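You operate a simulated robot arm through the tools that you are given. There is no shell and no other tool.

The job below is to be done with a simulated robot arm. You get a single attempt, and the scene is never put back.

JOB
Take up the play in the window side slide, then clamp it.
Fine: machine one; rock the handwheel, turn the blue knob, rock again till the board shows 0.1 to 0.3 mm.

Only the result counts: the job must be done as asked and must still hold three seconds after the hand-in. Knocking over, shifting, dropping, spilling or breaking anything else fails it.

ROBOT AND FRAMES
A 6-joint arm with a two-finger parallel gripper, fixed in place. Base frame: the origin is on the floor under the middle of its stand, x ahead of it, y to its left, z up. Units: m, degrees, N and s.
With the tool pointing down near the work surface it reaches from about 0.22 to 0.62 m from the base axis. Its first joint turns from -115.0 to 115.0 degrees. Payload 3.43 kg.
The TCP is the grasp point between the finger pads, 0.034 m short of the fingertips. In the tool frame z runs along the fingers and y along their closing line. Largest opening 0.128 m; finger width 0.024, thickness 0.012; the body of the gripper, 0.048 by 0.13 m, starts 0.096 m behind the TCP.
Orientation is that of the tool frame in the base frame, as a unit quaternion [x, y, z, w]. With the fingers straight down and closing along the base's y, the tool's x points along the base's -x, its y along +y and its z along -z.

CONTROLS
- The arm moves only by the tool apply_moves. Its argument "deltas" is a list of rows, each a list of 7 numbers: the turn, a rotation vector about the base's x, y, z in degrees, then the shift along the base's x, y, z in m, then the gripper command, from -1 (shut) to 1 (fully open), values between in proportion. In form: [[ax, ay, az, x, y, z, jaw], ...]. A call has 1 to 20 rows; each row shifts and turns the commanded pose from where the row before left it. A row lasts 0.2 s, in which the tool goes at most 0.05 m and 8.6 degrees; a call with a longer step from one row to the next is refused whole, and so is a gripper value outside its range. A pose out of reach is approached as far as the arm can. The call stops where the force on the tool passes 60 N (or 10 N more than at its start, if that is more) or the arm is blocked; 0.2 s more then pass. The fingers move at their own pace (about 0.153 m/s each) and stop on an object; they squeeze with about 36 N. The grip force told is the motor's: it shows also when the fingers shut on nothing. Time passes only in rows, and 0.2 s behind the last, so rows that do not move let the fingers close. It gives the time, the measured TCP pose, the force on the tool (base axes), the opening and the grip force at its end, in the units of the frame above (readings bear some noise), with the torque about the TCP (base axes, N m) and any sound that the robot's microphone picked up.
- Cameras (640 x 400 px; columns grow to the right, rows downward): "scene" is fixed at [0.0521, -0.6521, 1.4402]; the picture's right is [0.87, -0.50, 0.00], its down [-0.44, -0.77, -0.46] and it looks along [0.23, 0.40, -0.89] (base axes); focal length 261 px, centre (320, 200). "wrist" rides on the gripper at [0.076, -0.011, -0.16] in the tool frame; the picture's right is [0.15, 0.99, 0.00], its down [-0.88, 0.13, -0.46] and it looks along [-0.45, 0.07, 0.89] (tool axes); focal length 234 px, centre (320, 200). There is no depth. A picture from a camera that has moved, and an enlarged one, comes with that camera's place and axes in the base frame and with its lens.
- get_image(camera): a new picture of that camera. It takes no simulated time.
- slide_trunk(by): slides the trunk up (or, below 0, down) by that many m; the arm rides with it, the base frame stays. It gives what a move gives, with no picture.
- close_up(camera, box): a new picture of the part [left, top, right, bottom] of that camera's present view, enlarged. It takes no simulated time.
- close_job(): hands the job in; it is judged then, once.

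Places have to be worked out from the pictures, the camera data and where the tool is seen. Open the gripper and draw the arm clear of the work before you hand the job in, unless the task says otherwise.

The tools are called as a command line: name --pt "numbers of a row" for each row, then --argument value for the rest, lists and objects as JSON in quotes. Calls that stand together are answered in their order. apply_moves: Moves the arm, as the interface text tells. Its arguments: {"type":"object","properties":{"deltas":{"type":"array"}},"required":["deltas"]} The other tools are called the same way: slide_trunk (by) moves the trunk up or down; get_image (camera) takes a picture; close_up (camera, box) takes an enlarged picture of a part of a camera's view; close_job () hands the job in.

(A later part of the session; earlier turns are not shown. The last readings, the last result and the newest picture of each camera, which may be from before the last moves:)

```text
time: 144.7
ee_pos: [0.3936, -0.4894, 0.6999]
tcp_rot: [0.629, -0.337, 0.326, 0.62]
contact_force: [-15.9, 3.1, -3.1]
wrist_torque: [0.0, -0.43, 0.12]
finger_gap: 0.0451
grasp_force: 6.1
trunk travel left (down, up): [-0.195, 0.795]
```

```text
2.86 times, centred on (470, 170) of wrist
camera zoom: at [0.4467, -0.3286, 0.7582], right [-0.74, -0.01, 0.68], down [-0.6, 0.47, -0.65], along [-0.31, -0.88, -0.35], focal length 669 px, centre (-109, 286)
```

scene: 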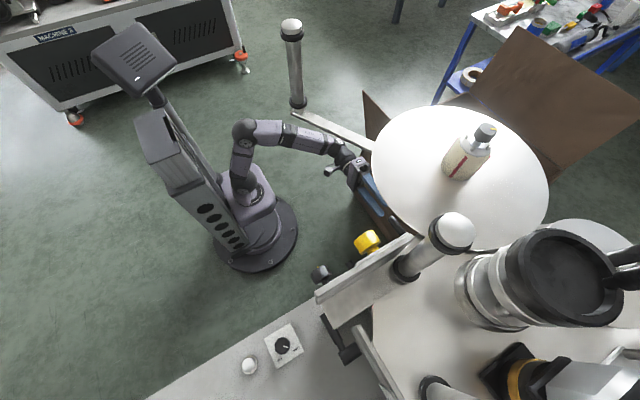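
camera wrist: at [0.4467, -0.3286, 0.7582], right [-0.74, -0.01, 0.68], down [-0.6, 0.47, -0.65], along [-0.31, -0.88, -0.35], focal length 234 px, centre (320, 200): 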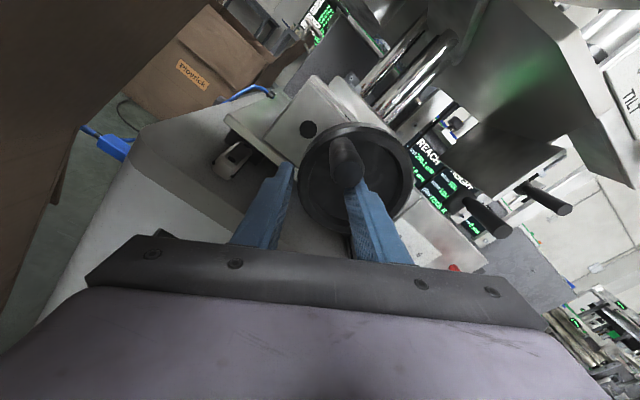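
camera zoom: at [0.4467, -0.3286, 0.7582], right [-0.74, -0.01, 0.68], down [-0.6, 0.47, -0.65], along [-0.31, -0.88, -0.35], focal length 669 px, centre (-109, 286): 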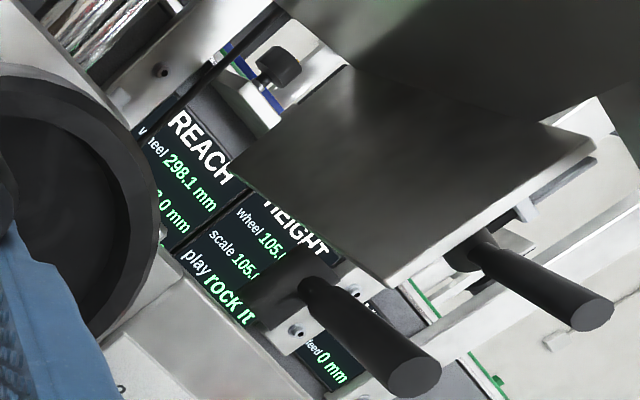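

Scale is back at 298.0 (wheel 298.1), play 0.2. Now I release the handle and go look closely, from above and from the front, at the lever's base and the red knob for labels.

apply_moves --pt "0 0 0 -0.001 0 0.006 0" --pt "0 0 0 0 0.02 0 0.1" --pt "0 0 0 -0.006 0.025 0 0.1" --pt "0 -8 0 -0.015 0.012 0.005 0.1" --pt "0 -8 0 -0.015 0 0.01 0.1" --pt "0 -8 0 -0.02 0 0.015 0.1" --pt "0 -8 0 -0.02 0 0.015 0.1" --pt "0 -8 0 -0.02 -0.005 0.015 0.1" --pt "0 -6 0 -0.02 -0.005 0.015 0.1" --pt "0 0 0 -0.02 -0.005 0.015 0.1" --pt "6 0 0 -0.02 -0.005 0.015 0.1" --pt "6 0 0 -0.02 0 0.015 0.1" --pt "6 0 0 -0.02 0 0.015 0.1" --pt "6 0 0 0 0 0.01 0.1"

get_image --camera "wrist"

close_up --camera "wrist" --box '[240, 60, 420, 220]'

```text
time: 147.7
ee_pos: [0.1978, -0.4502, 0.8523]
tcp_rot: [-0.533, 0.652, -0.42, -0.337]
contact_force: [-0.5, -0.1, -0.6]
wrist_torque: [-0.02, 0.02, 0.0]
finger_gap: 0.0705
grasp_force: 0.1
trunk travel left (down, up): [-0.195, 0.795]
```

```text
taken
camera wrist: at [0.1928, -0.336, 0.9885], right [-1.0, 0.02, -0.06], down [0.05, 0.79, -0.62], along [0.03, -0.62, -0.79], focal length 234 px, centre (320, 200)
```

wrist: 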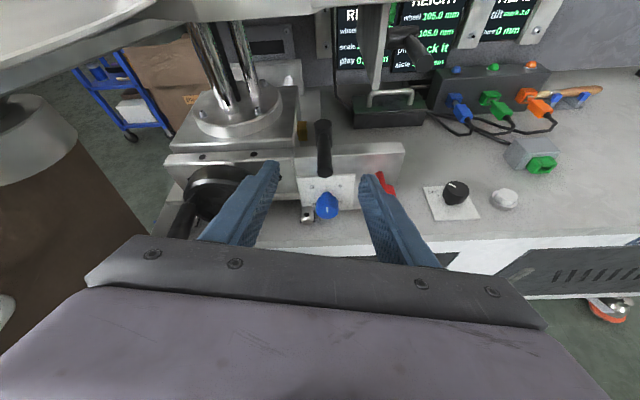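

```text
2.50 times, centred on (330, 140) of wrist
camera zoom: at [0.1928, -0.336, 0.9885], right [-1.0, 0.02, -0.06], down [0.05, 0.79, -0.62], along [0.03, -0.62, -0.79], focal length 585 px, centre (295, 350)
```

zoom: 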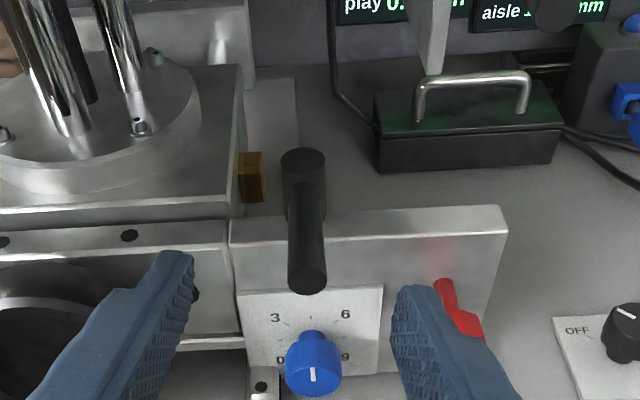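

close_up --camera "wrist" --box '[285, 90, 365, 190]'

close_up --camera "wrist" --box '[360, 0, 460, 100]'

```text
4.00 times, centred on (325, 140) of wrist
camera zoom: at [0.1928, -0.336, 0.9885], right [-1.0, 0.02, -0.06], down [0.05, 0.79, -0.62], along [0.03, -0.62, -0.79], focal length 937 px, centre (300, 440)
```

zoom: 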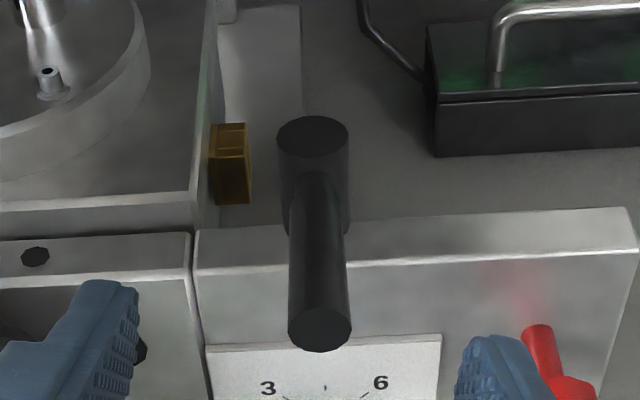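

```text
4.00 times, centred on (410, 50) of wrist
camera zoom: at [0.1928, -0.336, 0.9885], right [-1.0, 0.02, -0.06], down [0.05, 0.79, -0.62], along [0.03, -0.62, -0.79], focal length 937 px, centre (-40, 800)
```

zoom: 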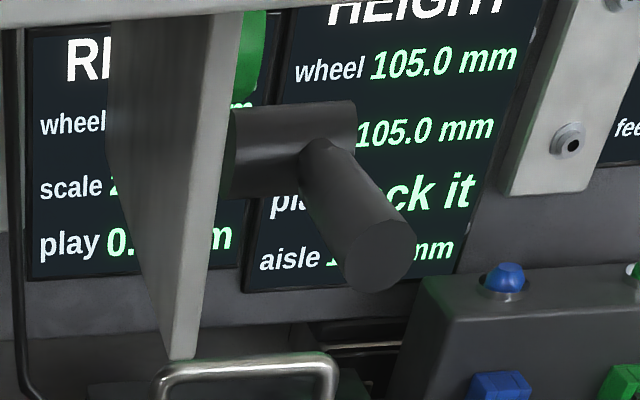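

No labels there. The second, similar lever (on the tilt bracket) also points toward the front. To judge the lever's effect properly I repeat the very same push test on the wheel with the lever at 0° in the same geometry as I did at 90° (forces then: 6, 11, 19 N).

apply_moves --pt "-6 0 0 0.02 0 -0.02 0" --pt "-6 0 0 0.02 0 -0.02 0" --pt "-6 0 0 0.02 0.005 -0.02 0" --pt "-6 0 0 0.02 0.005 -0.02 0" --pt "0 -8 0 0.012 0 -0.005 0" --pt "0 -8 0 0.012 0 -0.005 0" --pt "0 -8 0 0.012 0 -0.005 0" --pt "0 -8 0 0.012 0 -0.005 0" --pt "0 -8 0 0.012 0 -0.005 0" --pt "0 -8 0 0.012 0 -0.005 0" --pt "0 -8 0 0.012 0 -0.005 0" --pt "0 -8 0 0.012 0 -0.005 0" --pt "0 -8 0 0.012 0 -0.005 0" --pt "0 -7 0 0 0 0 0"

get_image --camera "wrist"

```text
time: 150.7
ee_pos: [0.3874, -0.4427, 0.7254]
tcp_rot: [0.0, -0.705, 0.709, -0.011]
contact_force: [-0.7, -0.4, -0.1]
wrist_torque: [0.01, 0.02, -0.01]
finger_gap: 0.0639
grasp_force: 0.0
trunk travel left (down, up): [-0.195, 0.795]
```

```text
taken
camera wrist: at [0.3095, -0.2813, 0.7349], right [-0.13, -0.01, -0.99], down [0.88, 0.47, -0.12], along [0.46, -0.88, -0.05], focal length 234 px, centre (320, 200)
```

wrist: 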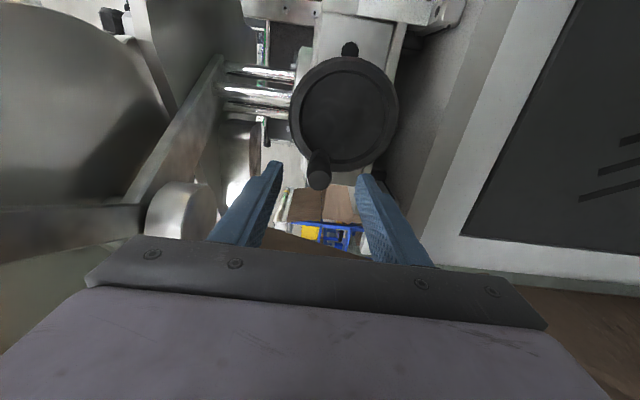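

apply_moves --pt "0 0 0 -0.001 -0.017 0.001 0" --pt "0 0 0 0 -0.017 0.001 0" --pt "0 0 0 0 -0.0165 0.001 0" --pt "0 0 0 0 0 0 -0.44" --pt "0 0 0 0 0 0 -0.44" --pt "0 0 0 -0.001 0 0.006 -0.44" --pt "0 0 0 -0.002 0 0.006 -0.44" --pt "0 0 0 -0.002 0 0.006 -0.44" --pt "0 0 0 0 0 0 -0.44"

apply_moves --pt "0 0 0 -0.003 0 0.005 -0.44" --pt "0 0 0 -0.003 0 0.005 -0.44" --pt "0 0 0 0 0 0 -0.44"

get_image --camera "wrist"

```text
time: 152.7
ee_pos: [0.3826, -0.4915, 0.7454]
tcp_rot: [0.001, -0.706, 0.708, -0.009]
contact_force: [-0.7, 5.0, -14.4]
wrist_torque: [0.41, 0.11, 0.12]
finger_gap: 0.0437
grasp_force: 6.2
trunk travel left (down, up): [-0.195, 0.795]
```

```text
time: 153.5
ee_pos: [0.3765, -0.4922, 0.7552]
tcp_rot: [0.002, -0.707, 0.707, -0.008]
contact_force: [3.1, 5.8, -16.8]
wrist_torque: [0.46, -0.05, 0.26]
finger_gap: 0.0457
grasp_force: 9.0
trunk travel left (down, up): [-0.195, 0.795]
```

```text
taken
camera wrist: at [0.2977, -0.3325, 0.7657], right [-0.14, 0.0, -0.99], down [0.88, 0.47, -0.12], along [0.46, -0.88, -0.06], focal length 234 px, centre (320, 200)
```

wrist: 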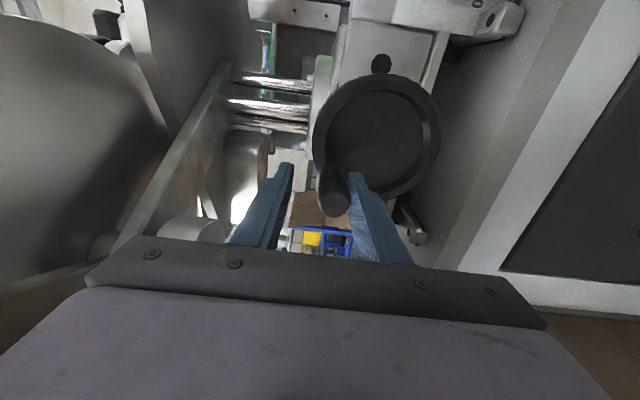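

With the lever at 0° the same positions now need 14 and 17 N versus 6 and 11 N with the lever at 90°: so at 0° the slide is held more firmly. I hold still for a second to see whether this is real (static) friction, and read the board.

apply_moves --pt "0 0 0 0 0 0 -0.44" --pt "0 0 0 0 0 0 -0.44" --pt "0 0 0 0 0 0 -0.44" --pt "0 0 0 0 0 0 -0.44" --pt "0 0 0 0 0 0 -0.44"

apply_moves --pt "0 -4 0 -0.005 0 0.005 -0.44" --pt "0 -4 0 -0.005 0 0.004 -0.44" --pt "0 0 0 0 0 0 -0.44"

get_image --camera "wrist"

```text
time: 154.7
ee_pos: [0.3752, -0.4928, 0.7551]
tcp_rot: [0.001, -0.706, 0.708, -0.009]
contact_force: [-0.5, 5.4, -16.6]
wrist_torque: [0.54, 0.05, 0.22]
finger_gap: 0.0453
grasp_force: 8.5
trunk travel left (down, up): [-0.195, 0.795]
```

```text
time: 155.5
ee_pos: [0.3661, -0.4937, 0.7608]
tcp_rot: [0.049, 0.705, -0.705, 0.058]
contact_force: [1.3, 7.5, -23.3]
wrist_torque: [-0.03, 0.03, 0.28]
finger_gap: 0.0495
grasp_force: 11.9
trunk travel left (down, up): [-0.195, 0.795]
```

```text
taken
camera wrist: at [0.2878, -0.3328, 0.7617], right [0.0, 0.0, -1.0], down [0.88, 0.47, 0.0], along [0.47, -0.88, 0.0], focal length 234 px, centre (320, 200)
```

wrist: 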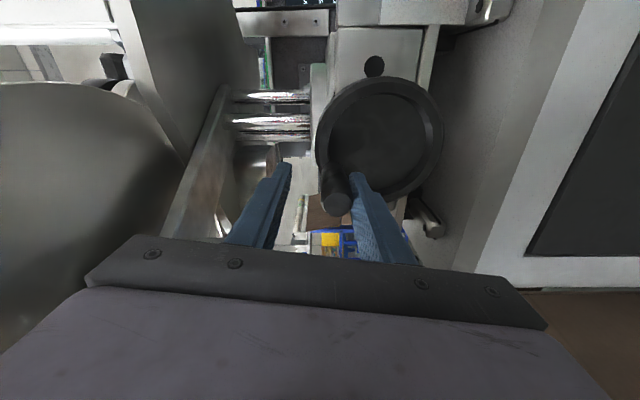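

The friction is static (holds 16.6 N). So with the lever at 0° the wheel needs ≈0.65 Nm, at 90° only ≈0.3 Nm. I bring the wheel back to ≈298 now, then inspect the red knob closely.

apply_moves --pt "0 2 0 0.006 0 -0.009 -0.44" --pt "0 2 0 0.006 0 -0.01 -0.44" --pt "0 2 0 0.005 0 -0.0105 -0.44" --pt "0 2 0 0.003 0 -0.009 -0.44" --pt "0 0 0 0.0015 0 -0.008 -0.44" --pt "0 0 0 0.0005 0 -0.003 -0.44" --pt "0 0 0 0 0 0 -0.44"

apply_moves --pt "0 0 0 0 0 0.005 0" --pt "0 0 0 0 0.024 0 0" --pt "0 0 0 -0.004 0.024 0 0" --pt "0 0 0 -0.006 0.02 0 0" --pt "0 8 0 -0.016 0 0.003 0" --pt "0 8 0 -0.016 0 0.003 0" --pt "0 8 0 -0.016 0 0.003 0" --pt "0 8 0 -0.016 -0.003 0.003 0" --pt "0 8 0 -0.016 -0.003 0.003 0" --pt "0 8 0 -0.016 -0.003 0.003 0" --pt "0 8 0 -0.016 -0.003 0.003 0" --pt "0 8 0 -0.016 -0.003 0.003 0" --pt "0 8 0 -0.016 -0.003 0.003 0" --pt "0 8 0 -0.006 -0.003 0 0" --pt "0 8 0 0 -0.003 0 0"

get_image --camera "wrist"

close_up --camera "wrist" --box '[320, 60, 480, 200]'

```text
time: 157.1
ee_pos: [0.3877, -0.4894, 0.7287]
tcp_rot: [0.001, -0.697, 0.717, -0.013]
contact_force: [17.2, -2.9, 37.6]
wrist_torque: [0.34, 0.87, -0.08]
finger_gap: 0.0567
grasp_force: 18.5
trunk travel left (down, up): [-0.195, 0.795]
```

```text
time: 160.3
ee_pos: [0.2277, -0.4486, 0.7496]
tcp_rot: [-0.493, 0.514, -0.509, -0.484]
contact_force: [0.3, -0.3, -0.2]
wrist_torque: [-0.04, -0.02, 0.0]
finger_gap: 0.0639
grasp_force: 0.1
trunk travel left (down, up): [-0.195, 0.795]
```

```text
taken
camera wrist: at [0.2343, -0.2878, 0.8279], right [-0.99, -0.01, 0.1], down [-0.09, 0.47, -0.88], along [-0.04, -0.88, -0.47], focal length 234 px, centre (320, 200)
```

wrist: 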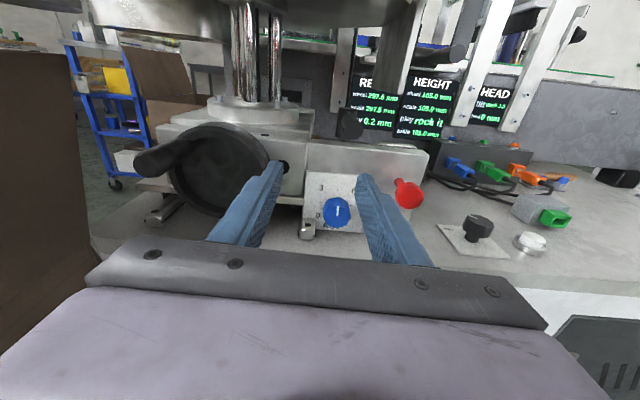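

```text
2.86 times, centred on (400, 130) of wrist
camera zoom: at [0.2343, -0.2878, 0.8279], right [-0.99, -0.01, 0.1], down [-0.09, 0.47, -0.88], along [-0.04, -0.88, -0.47], focal length 669 px, centre (91, 400)
```

zoom: 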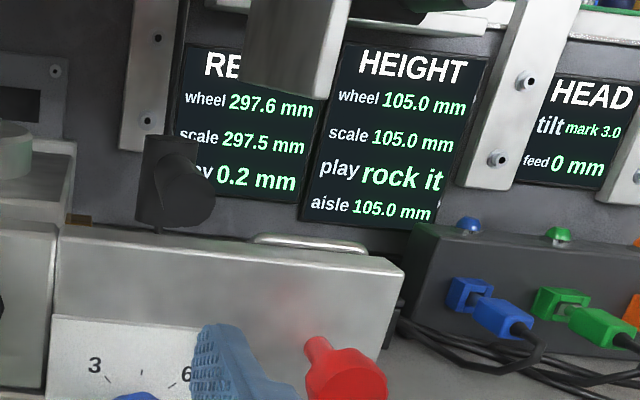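

Wheel 297.6, scale 297.5, play 0.2. Now a close look at the red knob.

apply_moves --pt "0 0 0 -0.03 0 -0.01 0.3" --pt "0 0 0 -0.03 0 -0.01 0.3" --pt "0 0 0 -0.03 -0.005 -0.01 0.3" --pt "0 0 0 -0.02 -0.005 -0.005 0.3"

get_image --camera "wrist"

close_up --camera "wrist" --box '[260, 100, 400, 220]'

```text
time: 161.3
ee_pos: [0.1255, -0.4734, 0.7078]
tcp_rot: [-0.493, 0.514, -0.509, -0.483]
contact_force: [-0.7, -0.2, 0.3]
wrist_torque: [0.02, 0.01, -0.01]
finger_gap: 0.0831
grasp_force: 0.0
out of reach, approached as far as the arm can: row 2, 3
trunk travel left (down, up): [-0.195, 0.795]
```

```text
taken
camera wrist: at [0.1322, -0.3138, 0.7863], right [-1.0, -0.01, 0.1], down [-0.09, 0.47, -0.88], along [-0.04, -0.88, -0.47], focal length 234 px, centre (320, 200)
```

wrist: 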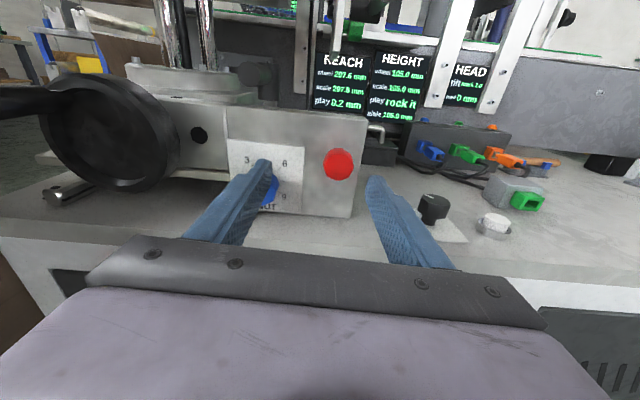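

```text
3.33 times, centred on (330, 160) of wrist
camera zoom: at [0.1322, -0.3138, 0.7863], right [-1.0, -0.01, 0.1], down [-0.09, 0.47, -0.88], along [-0.04, -0.88, -0.47], focal length 781 px, centre (287, 333)
```

zoom: 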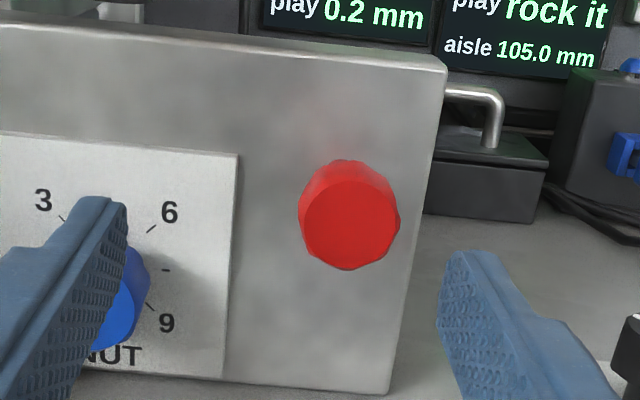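

The red knob is plain, without any mark. I raise the trunk 15 cm (to get a better-conditioned wrist) and lower the hand by the same amount, then test gently whether the red knob can be turned.

slide_trunk --by 0.15

apply_moves --pt "0 0 0 0 0 -0.03 0.1" --pt "0 0 0 0 0 -0.03 0.1" --pt "0 0 0 -0.005 0 -0.03 0.1" --pt "0 0 0 -0.005 0 -0.03 0.1" --pt "0 2.5 0 -0.005 0 -0.03 0.1" --pt "0 0 0 -0.005 0 -0.008 0.1"

get_image --camera "wrist"

get_image --camera "scene"

```text
time: 163.0
ee_pos: [0.1266, -0.4736, 0.8587]
tcp_rot: [-0.492, 0.514, -0.51, -0.483]
contact_force: [0.1, 0.1, 0.2]
wrist_torque: [0.0, 0.01, 0.0]
finger_gap: 0.0831
grasp_force: 0.0
trunk travel left (down, up): [-0.345, 0.645]
```

```text
time: 164.4
ee_pos: [0.1175, -0.4795, 0.7005]
tcp_rot: [-0.501, 0.505, -0.497, -0.496]
contact_force: [0.2, 0.5, 0.8]
wrist_torque: [-0.01, -0.05, 0.0]
finger_gap: 0.0705
grasp_force: 0.1
out of reach, approached as far as the arm can: row 5, 6
trunk travel left (down, up): [-0.345, 0.645]
```

```text
taken
camera wrist: at [0.1283, -0.3193, 0.7801], right [-0.99, 0.0, 0.14], down [-0.13, 0.47, -0.87], along [-0.07, -0.88, -0.46], focal length 234 px, centre (320, 200)
```

wrist: 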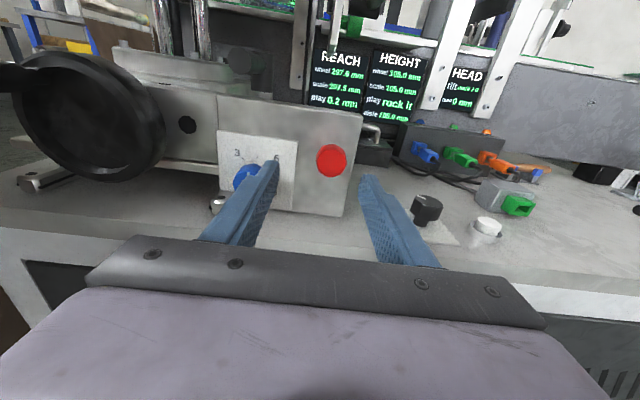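

```text
taken
```

scene: 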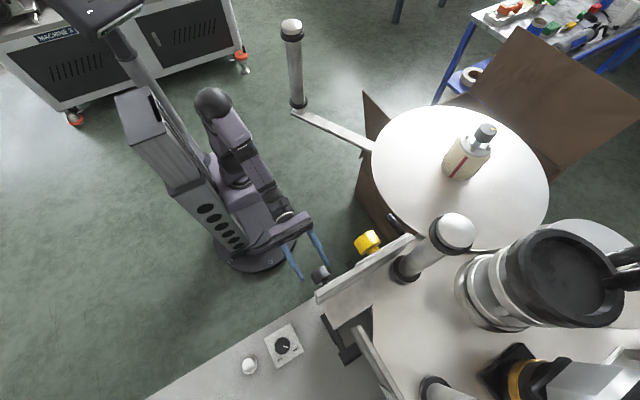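

I approach the red knob and grip it lightly to probe whether it rotates.

apply_moves --pt "0 0 0 -0.004 -0.02 0 0.1" --pt "0 0 0 -0.004 -0.02 0 0.1" --pt "0 0 0 -0.004 -0.02 0 0.1" --pt "0 0 0 -0.0015 -0.014 0 0.1" --pt "0 0 0 0 0 0 -1" --pt "0 0 0 0 0 0 -1" --pt "0 0 0 0 0 0 -1"

get_image --camera "wrist"

close_up --camera "wrist" --box '[240, 90, 420, 230]'

```text
time: 165.3
ee_pos: [0.1252, -0.5253, 0.7044]
tcp_rot: [-0.501, 0.507, -0.495, -0.497]
contact_force: [1.7, 51.9, 11.9]
wrist_torque: [-0.22, 0.23, -1.81]
finger_gap: 0.0701
grasp_force: 0.1
out of reach, approached as far as the arm can: row 1, 2, 3, 4
trunk travel left (down, up): [-0.345, 0.645]
stopped in row 4: the force on the tool passed its limit at 87 N (the readings are from after the stop); the commanded pose is now the measured one
```

```text
taken
camera wrist: at [0.1376, -0.3656, 0.7841], right [-0.99, 0.0, 0.14], down [-0.12, 0.47, -0.87], along [-0.07, -0.88, -0.47], focal length 234 px, centre (320, 200)
```

wrist: 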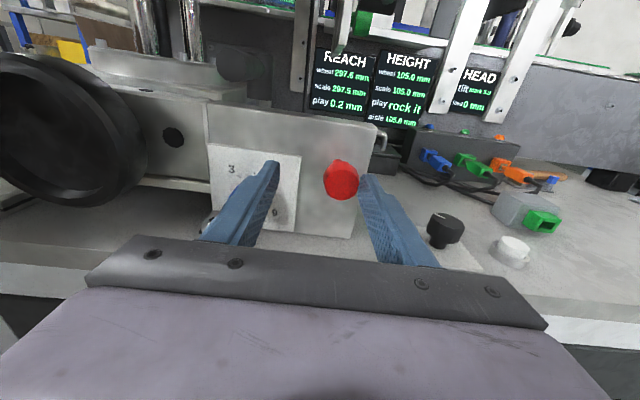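

```text
2.86 times, centred on (330, 160) of wrist
camera zoom: at [0.1376, -0.3656, 0.7841], right [-0.99, 0.0, 0.14], down [-0.12, 0.47, -0.87], along [-0.07, -0.88, -0.47], focal length 669 px, centre (291, 314)
```

zoom: 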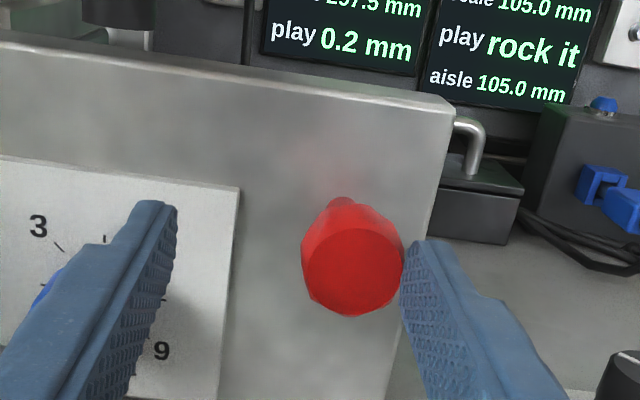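

The reach limit pushed the hand sideways (x=0.125) and the right fingertip bumped the red knob's face. I back off at once and check the red knob and board.

apply_moves --pt "0 0 0 0 0.01 0 0.1" --pt "0 0 0 0.005 0.02 0 0.1" --pt "0 0 0 0.005 0.02 0 0.1"

get_image --camera "wrist"

close_up --camera "wrist" --box '[220, 60, 440, 220]'

```text
time: 166.1
ee_pos: [0.1351, -0.48, 0.7016]
tcp_rot: [-0.504, 0.509, -0.493, -0.493]
contact_force: [-0.8, 0.2, 0.1]
wrist_torque: [0.03, 0.01, -0.01]
finger_gap: 0.0704
grasp_force: 0.1
trunk travel left (down, up): [-0.345, 0.645]
```

```text
taken
camera wrist: at [0.1469, -0.3205, 0.7811], right [-0.99, 0.0, 0.14], down [-0.12, 0.48, -0.87], along [-0.07, -0.88, -0.47], focal length 234 px, centre (320, 200)
```

wrist: 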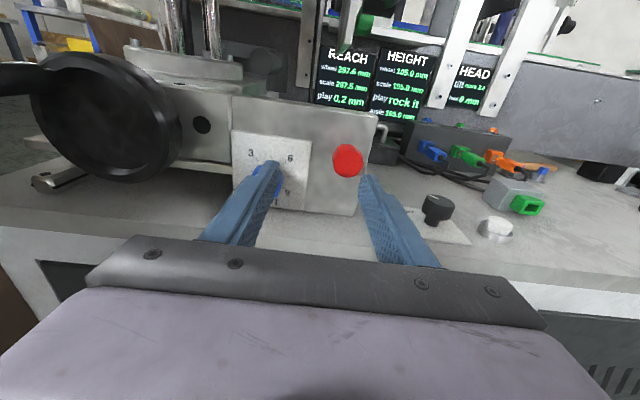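

```text
2.50 times, centred on (330, 140) of wrist
camera zoom: at [0.1469, -0.3205, 0.7811], right [-0.99, 0.0, 0.14], down [-0.12, 0.48, -0.87], along [-0.07, -0.88, -0.47], focal length 585 px, centre (295, 350)
```

zoom: 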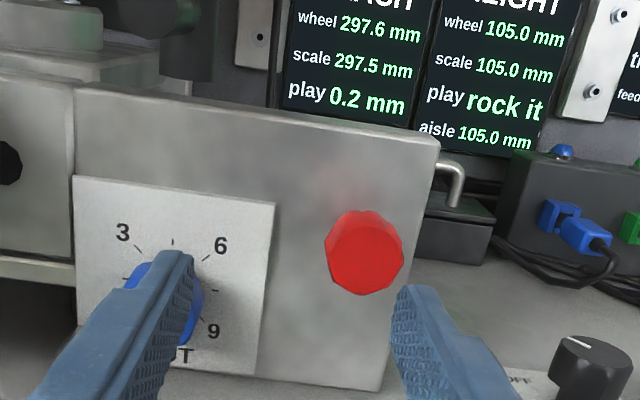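

The red knob looks unchanged (still protruding, same place) – I leave it alone. I go back to the lower trunk height and re-check the lever's effect by measuring again with the lever swung to the side, to be sure which position clamps.

apply_moves --pt "0 0 0 0.01 0.005 0.03 0.1" --pt "0 0 0 0.01 0.005 0.03 0.1" --pt "0 0 0 0.01 0 0.03 0.1" --pt "0 0 0 0.01 0 0.03 0.1" --pt "0 0 0 0.01 0 0.03 0.1" --pt "0 0 0 0.01 0 0.03 0.1"

slide_trunk --by -0.15

get_image --camera "wrist"

```text
time: 167.5
ee_pos: [0.1951, -0.4705, 0.8808]
tcp_rot: [-0.504, 0.509, -0.493, -0.494]
contact_force: [0.4, -0.6, 0.5]
wrist_torque: [0.02, -0.01, 0.0]
finger_gap: 0.0703
grasp_force: 0.0
trunk travel left (down, up): [-0.345, 0.645]
```

```text
time: 169.2
ee_pos: [0.1954, -0.4702, 0.7317]
tcp_rot: [-0.503, 0.509, -0.493, -0.495]
contact_force: [0.6, -0.2, -1.0]
wrist_torque: [0.02, 0.01, 0.0]
finger_gap: 0.0703
grasp_force: 0.1
trunk travel left (down, up): [-0.195, 0.795]
```

```text
taken
camera wrist: at [0.2072, -0.3108, 0.8111], right [-0.99, 0.0, 0.14], down [-0.12, 0.48, -0.87], along [-0.07, -0.88, -0.47], focal length 234 px, centre (320, 200)
```

wrist: 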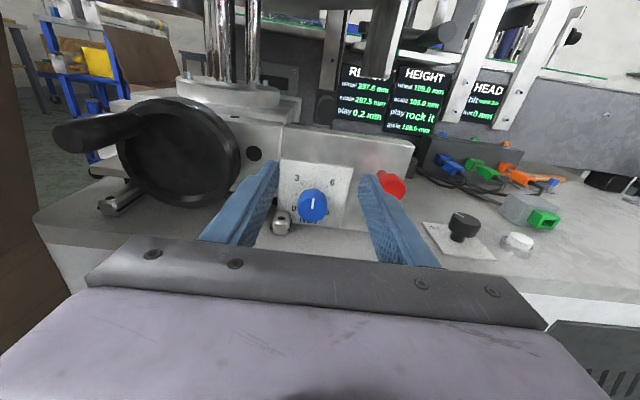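

Now I swing the lever to about 45–50° again using the loose cage.

apply_moves --pt "0 0 0 0.001 0 0.025 -0.1" --pt "0 0 0 0 0 0.024 -0.1" --pt "0 0 0 0 -0.026 0 -0.1" --pt "0 0 0 0 -0.026 0 -0.1" --pt "0 0 0 0 -0.026 0 -0.1" --pt "0 0 0 -0.001 0 0 -0.5" --pt "0 0 0 0 0 0 -0.5" --pt "0 0 0 -0.006 -0.001 0 -0.5" --pt "0 0 0 -0.006 0 0 -0.5" --pt "0 0 0 -0.006 0 0 -0.5" --pt "0 0 0 -0.006 -0.001 0 -0.5" --pt "0 0 0 -0.008 -0.002 0 -0.5" --pt "0 0 0 -0.008 -0.003 0 -0.5" --pt "0 0 0 -0.006 -0.003 0 -0.5" --pt "0 0 0 0 0 0 -0.5"

get_image --camera "wrist"

close_up --camera "wrist" --box '[200, 80, 440, 230]'

```text
time: 172.4
ee_pos: [0.1585, -0.5538, 0.7793]
tcp_rot: [0.513, -0.502, 0.498, 0.486]
contact_force: [0.6, 38.2, -2.2]
wrist_torque: [0.07, -0.04, 1.62]
finger_gap: 0.0388
grasp_force: 45.1
trunk travel left (down, up): [-0.195, 0.795]
stopped in row 15: the force on the tool passed its limit at 61 N (the readings are from after the stop); the commanded pose is now the measured one
```

```text
taken
camera wrist: at [0.1665, -0.3941, 0.8608], right [-0.99, -0.03, 0.14], down [-0.14, 0.48, -0.87], along [-0.05, -0.88, -0.48], focal length 234 px, centre (320, 200)
```

wrist: 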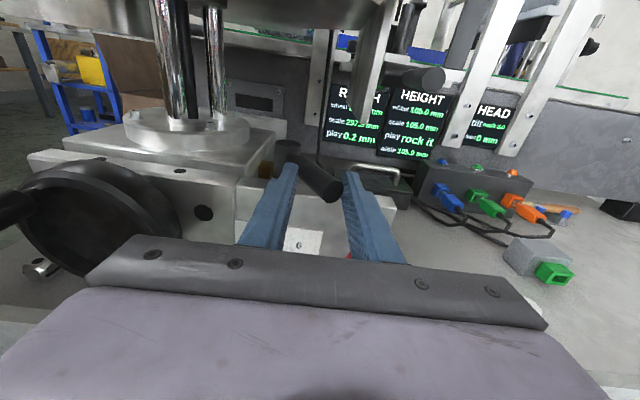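

```text
2.67 times, centred on (320, 155) of wrist
camera zoom: at [0.1665, -0.3941, 0.8608], right [-0.99, -0.03, 0.14], down [-0.14, 0.48, -0.87], along [-0.05, -0.88, -0.48], focal length 624 px, centre (320, 320)
```

zoom: 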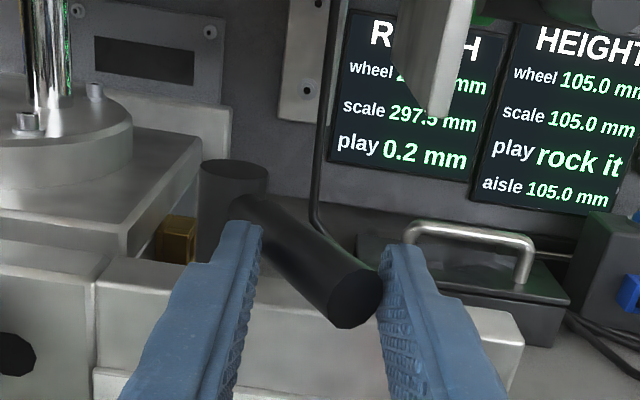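

The lever is at ~40° (wedged between fingers). I open, retreat and measure the wheel friction at this intermediate lever position.

apply_moves --pt "0 0 0 0 0 0 0.1" --pt "0 0 0 0 0.005 0 0.1" --pt "0 0 0 0 0.025 0 0.1" --pt "0 0 0 0.005 0.025 0 0.1" --pt "0 0 0 0.01 0.025 0 0" --pt "0 -8.1 0 0.0195 0.003 -0.005 0" --pt "0 -8.1 0 0.0195 0.003 -0.005 0" --pt "0 -8.1 0 0.0195 0.003 -0.005 0" --pt "0 -8.1 0 0.0195 0.002 -0.005 0" --pt "0 -8.1 0 0.0195 0 -0.004 0" --pt "0 -8.1 0 0.0195 0 -0.004 0" --pt "0 -8.1 0 0.0195 0 -0.004 0" --pt "0 -8.1 0 0.0195 0 -0.004 0" --pt "0 -8.1 0 0.0195 0 -0.003 0" --pt "0 -8.1 0 0.0195 0 -0.003 0" --pt "0 -8.1 0 0.015 0 0 0"

get_image --camera "wrist"

```text
time: 175.8
ee_pos: [0.3818, -0.4664, 0.7344]
tcp_rot: [0.016, -0.701, 0.713, -0.008]
contact_force: [0.7, 0.4, 0.5]
wrist_torque: [0.02, 0.0, 0.02]
finger_gap: 0.0638
grasp_force: 0.0
trunk travel left (down, up): [-0.195, 0.795]
```

```text
taken
camera wrist: at [0.3006, -0.3078, 0.7451], right [-0.16, -0.02, -0.99], down [0.86, 0.48, -0.15], along [0.48, -0.88, -0.06], focal length 234 px, centre (320, 200)
```

wrist: 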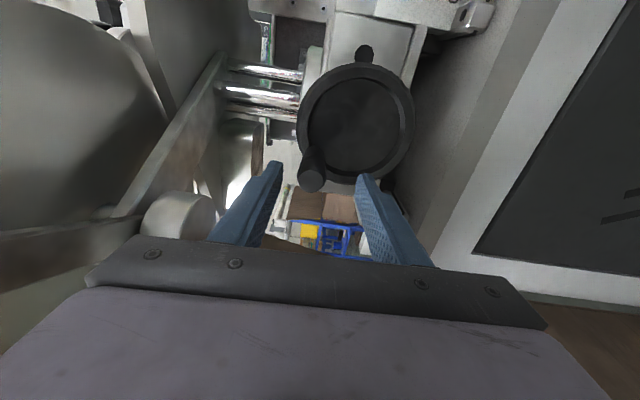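

apply_moves --pt "0 0 0 -0.003 -0.013 0.004 0" --pt "0 0 0 -0.004 -0.013 0.004 0" --pt "0 0 0 0 0 0 -0.44" --pt "0 0 0 0 0 0 -0.44" --pt "0 0 0 0.004 0 -0.007 -0.44" --pt "0 0 0 0.004 0 -0.008 -0.44" --pt "0 0 0 0 0 0 -0.44"

apply_moves --pt "0 0 0 0.003 0 -0.006 -0.44" --pt "0 0 0 0.002 0 -0.006 -0.44" --pt "0 0 0 0 0 0 -0.44"

get_image --camera "wrist"

```text
time: 177.4
ee_pos: [0.384, -0.4921, 0.7311]
tcp_rot: [0.017, -0.7, 0.714, -0.008]
contact_force: [4.4, -4.4, 13.0]
wrist_torque: [0.24, 0.08, -0.05]
finger_gap: 0.0435
grasp_force: 6.5
trunk travel left (down, up): [-0.195, 0.795]
```

```text
time: 178.2
ee_pos: [0.3889, -0.4914, 0.7143]
tcp_rot: [0.017, -0.703, 0.711, -0.006]
contact_force: [1.4, 1.5, 5.0]
wrist_torque: [0.03, 0.03, 0.01]
finger_gap: 0.0384
grasp_force: 2.7
trunk travel left (down, up): [-0.195, 0.795]
```

```text
taken
camera wrist: at [0.3066, -0.3336, 0.7249], right [-0.16, -0.02, -0.99], down [0.86, 0.48, -0.15], along [0.48, -0.88, -0.06], focal length 234 px, centre (320, 200)
```

wrist: 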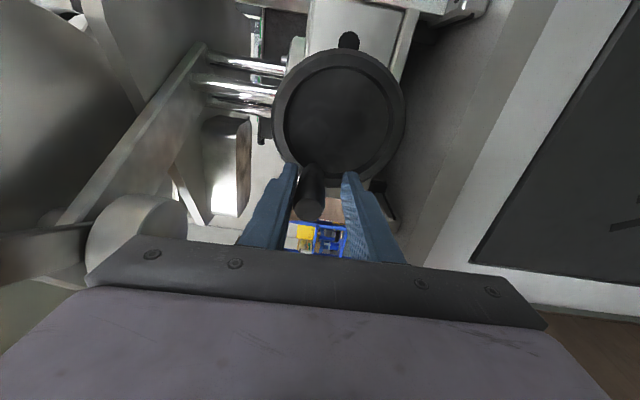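

At lever ≈40° the wheel turns with only ≈0.25–0.4 Nm, like at 90°, while at 0° it takes ≈0.65–0.77 Nm. So the clamp bites only at the 0° stop: the slide is clamped with the lever at 0°, free when swung aside. I now release the handle and read the board before re-clamping.

apply_moves --pt "0 0 0 0 0 0.003 0" --pt "0 0 0 0 0.026 0 0" --pt "0 0 0 -0.004 0.026 0 0" --pt "0 0 0 -0.008 0.015 0 0" --pt "0 8.1 0 -0.016 0 0.005 0" --pt "0 8.1 0 -0.016 0 0.005 0" --pt "0 8.1 0 -0.016 0 0.005 0" --pt "0 8.1 0 -0.016 -0.003 0.005 0" --pt "0 8.1 0 -0.016 -0.003 0.005 0" --pt "0 8.1 0 -0.016 -0.003 0.005 0" --pt "0 8.1 0 -0.016 -0.003 0.005 0" --pt "0 8.1 0 -0.016 -0.003 0.005 0" --pt "0 8.1 0 -0.016 -0.003 0.005 0" --pt "0 8.1 0 -0.006 -0.003 0.005 0" --pt "0 8.1 0 0 -0.003 0.004 0"

get_image --camera "wrist"

close_up --camera "wrist" --box '[320, 60, 480, 190]'

```text
time: 181.4
ee_pos: [0.2258, -0.4485, 0.7733]
tcp_rot: [0.513, -0.505, 0.495, 0.487]
contact_force: [0.3, 0.3, -0.5]
wrist_torque: [-0.03, 0.0, 0.01]
finger_gap: 0.0641
grasp_force: 0.0
trunk travel left (down, up): [-0.195, 0.795]
```

```text
taken
camera wrist: at [0.2341, -0.2905, 0.8551], right [-0.99, -0.02, 0.15], down [-0.14, 0.48, -0.86], along [-0.05, -0.87, -0.48], focal length 234 px, centre (320, 200)
```

wrist: 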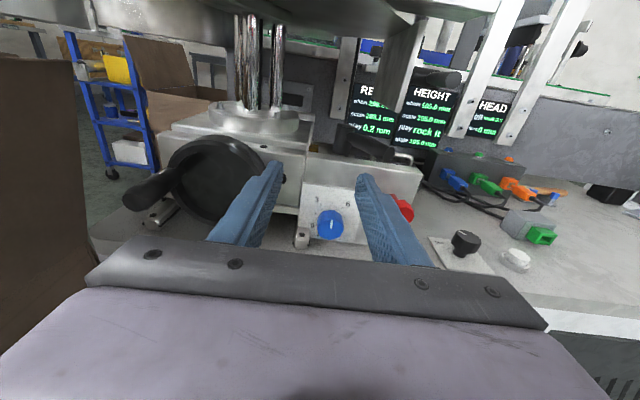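

```text
3.08 times, centred on (400, 125) of wrist
camera zoom: at [0.2341, -0.2905, 0.8551], right [-0.99, -0.02, 0.15], down [-0.14, 0.48, -0.86], along [-0.05, -0.87, -0.48], focal length 720 px, centre (74, 431)
```

zoom: 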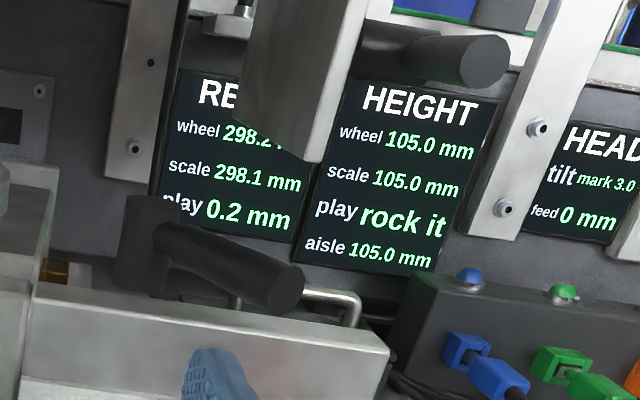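

REACH: wheel 298.2, scale 298.1, play 0.2 mm. Before finally setting the lever, I make one careful probe of the red knob (can it be turned at all?), approaching at a better reach position.

apply_moves --pt "0 0 0 -0.013 -0.02 -0.03 0.1" --pt "0 0 0 -0.013 -0.02 -0.03 0.1" --pt "0 0 0 0 -0.014 -0.012 0.1" --pt "0 0 0 -0.024 -0.002 0 0.1" --pt "0 0 0 -0.024 -0.002 0 0.1" --pt "0 0 0 -0.024 -0.002 0 0.1" --pt "0 0 0 -0.023 -0.002 0 0.1"

get_image --camera "wrist"

close_up --camera "wrist" --box '[220, 80, 440, 230]'

```text
time: 183.0
ee_pos: [0.1033, -0.5107, 0.702]
tcp_rot: [0.512, -0.506, 0.495, 0.487]
contact_force: [0.7, 0.4, -1.2]
wrist_torque: [-0.01, 0.0, -0.01]
finger_gap: 0.0705
grasp_force: 0.3
trunk travel left (down, up): [-0.195, 0.795]
```

```text
taken
camera wrist: at [0.1121, -0.3515, 0.7835], right [-0.99, -0.02, 0.14], down [-0.14, 0.48, -0.86], along [-0.05, -0.87, -0.48], focal length 234 px, centre (320, 200)
```

wrist: 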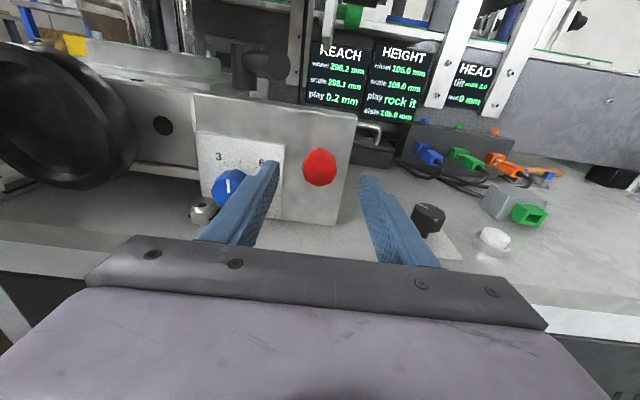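

```text
2.67 times, centred on (330, 155) of wrist
camera zoom: at [0.1121, -0.3515, 0.7835], right [-0.99, -0.02, 0.14], down [-0.14, 0.48, -0.86], along [-0.05, -0.87, -0.48], focal length 624 px, centre (293, 320)
```

zoom: 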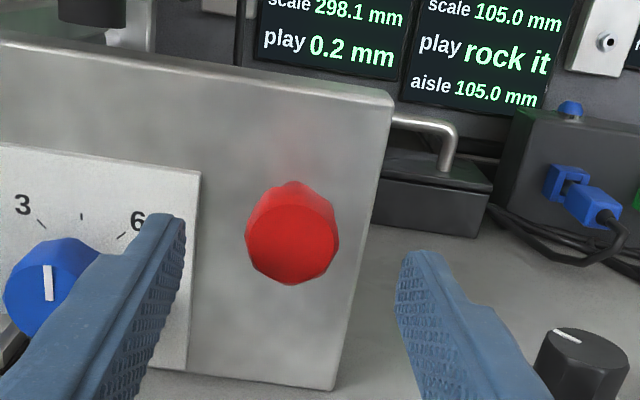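

apply_moves --pt "0 0 0 0 -0.015 -0.001 0.1" --pt "0 0 0 0 -0.015 -0.001 0.1" --pt "0 0 0 0 -0.012 0 0.1" --pt "0 0 0 0 0 0 -1" --pt "0 0 0 0 0 0 -1" --pt "0 0 0 0 0 0 -1"

close_up --camera "wrist" --box '[220, 80, 440, 230]'

```text
time: 184.4
ee_pos: [0.1041, -0.5526, 0.7]
tcp_rot: [0.513, -0.505, 0.495, 0.487]
contact_force: [3.4, -0.4, -1.7]
wrist_torque: [0.1, 0.0, -0.42]
finger_gap: 0.0328
grasp_force: 44.6
trunk travel left (down, up): [-0.195, 0.795]
```

```text
2.67 times, centred on (330, 155) of wrist
camera zoom: at [0.1135, -0.3947, 0.7817], right [-0.99, -0.02, 0.15], down [-0.14, 0.48, -0.86], along [-0.05, -0.87, -0.48], focal length 624 px, centre (293, 320)
```

zoom: 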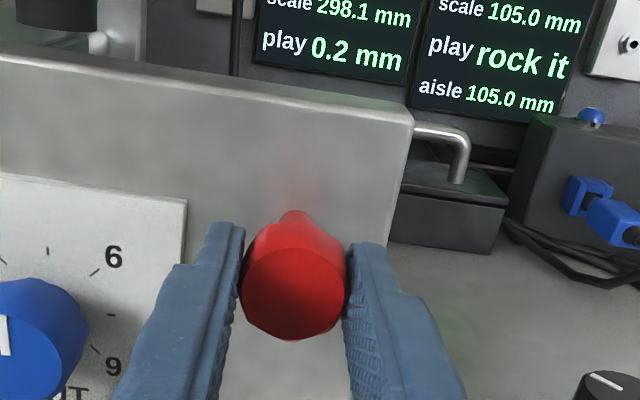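

Gripped. I twist clockwise by just 8° and read the torque.

apply_moves --pt "0 -4 0 0 0 0 -1" --pt "0 -4 0 0 0 0 -1" --pt "0 0 0 0 0 0 -1"

close_up --camera "wrist" --box '[220, 80, 440, 230]'

```text
time: 185.2
ee_pos: [0.1032, -0.5525, 0.701]
tcp_rot: [-0.474, 0.539, -0.529, -0.452]
contact_force: [-1.4, 0.0, 1.3]
wrist_torque: [-0.1, 0.06, -0.36]
finger_gap: 0.0325
grasp_force: 45.2
trunk travel left (down, up): [-0.195, 0.795]
```

```text
2.67 times, centred on (330, 155) of wrist
camera zoom: at [0.1027, -0.3945, 0.7826], right [-1.0, -0.01, 0.0], down [-0.01, 0.48, -0.88], along [0.01, -0.88, -0.48], focal length 624 px, centre (293, 320)
```

zoom: 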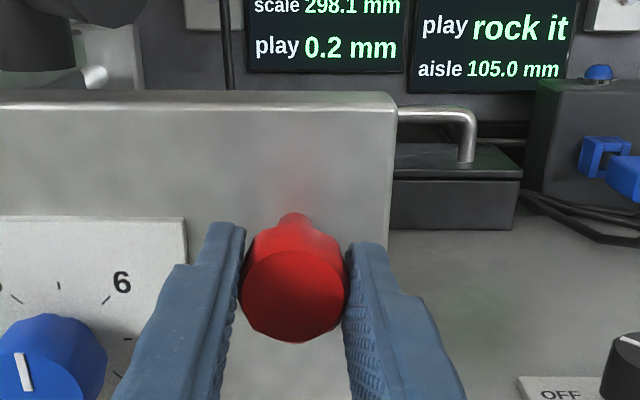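

The red knob turns easily with the gripper (0.06 Nm). I turn it a bit further clockwise, watching torque and board for any effect (I keep count: −8° so far).

apply_moves --pt "0 -8 0 0 0 0 -1" --pt "0 -8 0 0 0 0 -1" --pt "0 -8 0 0 0 0 -1" --pt "0 -8 0 0 0 0 -1" --pt "0 0 0 0 0 0 -1"

get_image --camera "wrist"

close_up --camera "wrist" --box '[220, 60, 440, 230]'

```text
time: 186.4
ee_pos: [0.1063, -0.5517, 0.6986]
tcp_rot: [-0.305, 0.648, -0.637, -0.285]
contact_force: [-35.1, 0.9, -11.2]
wrist_torque: [0.0, -0.32, -0.4]
finger_gap: 0.0322
grasp_force: 44.7
out of reach, approached as far as the arm can: row 2, 4
trunk travel left (down, up): [-0.195, 0.795]
```

```text
taken
camera wrist: at [0.0626, -0.3937, 0.768], right [-0.85, 0.0, -0.53], down [0.47, 0.48, -0.74], along [0.26, -0.88, -0.41], focal length 234 px, centre (320, 200)
```

wrist: 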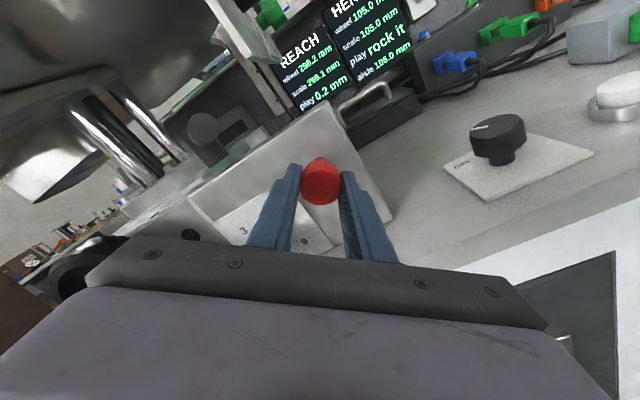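

```text
2.35 times, centred on (330, 145) of wrist
camera zoom: at [0.0626, -0.3937, 0.768], right [-0.85, 0.0, -0.53], down [0.47, 0.48, -0.74], along [0.26, -0.88, -0.41], focal length 551 px, centre (296, 329)
```

zoom: 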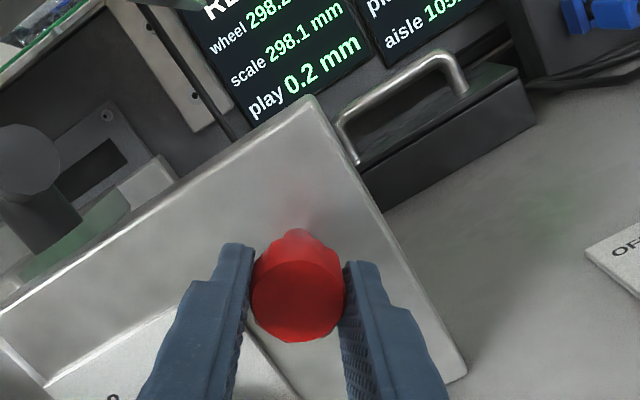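

The board is unchanged and there's no stop yet at about −40°. I re-grip to turn it somewhat further, to see if it tightens.

apply_moves --pt "0 0 0 0 0 0 -0.15" --pt "0 0 0 0 0 0 -0.15" --pt "0 0 0 0 0.03 0 -0.15" --pt "0 8 0 0 0 0 -0.15" --pt "0 8 0 0 0 0 -0.15" --pt "0 8 0 0 0 0 -0.15" --pt "0 8 0 0 0 0 -0.15" --pt "0 8 0 0 0 0 -0.15"

get_image --camera "wrist"

close_up --camera "wrist" --box '[220, 60, 440, 230]'

```text
time: 188.2
ee_pos: [0.1111, -0.522, 0.7001]
tcp_rot: [0.513, -0.504, 0.495, 0.488]
contact_force: [-0.1, 0.1, -1.2]
wrist_torque: [0.02, -0.01, -0.02]
finger_gap: 0.0546
grasp_force: 0.1
trunk travel left (down, up): [-0.195, 0.795]
```

```text
taken
camera wrist: at [0.1207, -0.3632, 0.7829], right [-0.99, -0.02, 0.15], down [-0.14, 0.48, -0.86], along [-0.05, -0.88, -0.48], focal length 234 px, centre (320, 200)
```

wrist: 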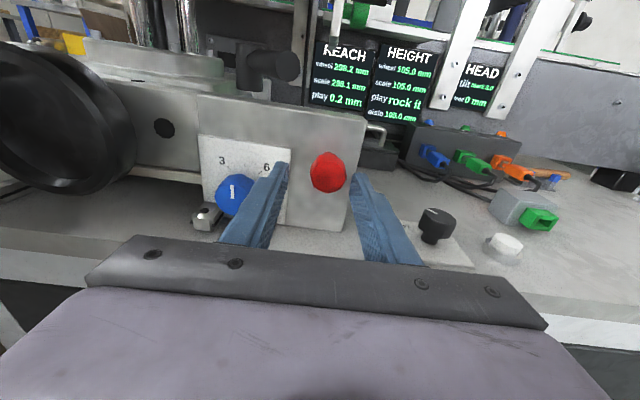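

```text
2.35 times, centred on (330, 145) of wrist
camera zoom: at [0.1207, -0.3632, 0.7829], right [-0.99, -0.02, 0.15], down [-0.14, 0.48, -0.86], along [-0.05, -0.88, -0.48], focal length 551 px, centre (296, 329)
```

zoom: 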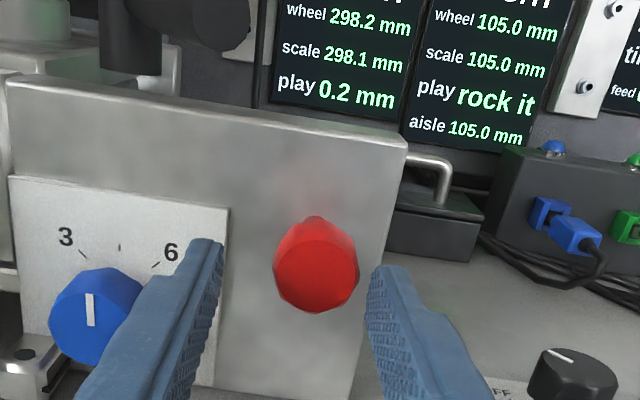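

apply_moves --pt "0 0 0 -0.0075 -0.015 0 -0.15" --pt "0 0 0 0 -0.015 0 -0.15" --pt "0 0 0 0 0 0 -1" --pt "0 0 0 0 0 0 -1" --pt "0 0 0 0 0 0 -1" --pt "0 -8 0 0 0 0 -1" --pt "0 -8 0 0 0 0 -1" --pt "0 -8 0 0 0 0 -1" --pt "0 0 0 0 0 0 -1"

get_image --camera "wrist"

```text
time: 190.2
ee_pos: [0.1024, -0.5517, 0.703]
tcp_rot: [-0.391, 0.599, -0.59, -0.374]
contact_force: [-29.4, 1.6, -0.1]
wrist_torque: [-0.35, 0.49, -0.74]
finger_gap: 0.0327
grasp_force: 45.3
out of reach, approached as far as the arm can: row 8
trunk travel left (down, up): [-0.195, 0.795]
```

```text
taken
camera wrist: at [0.0797, -0.3925, 0.782], right [-0.96, -0.01, -0.28], down [0.24, 0.48, -0.84], along [0.14, -0.88, -0.46], focal length 234 px, centre (320, 200)
```

wrist: 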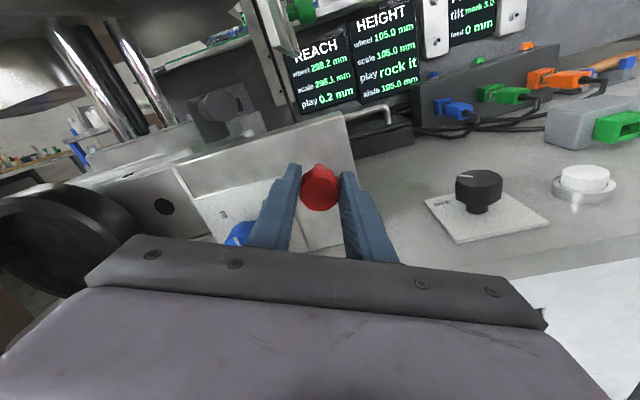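

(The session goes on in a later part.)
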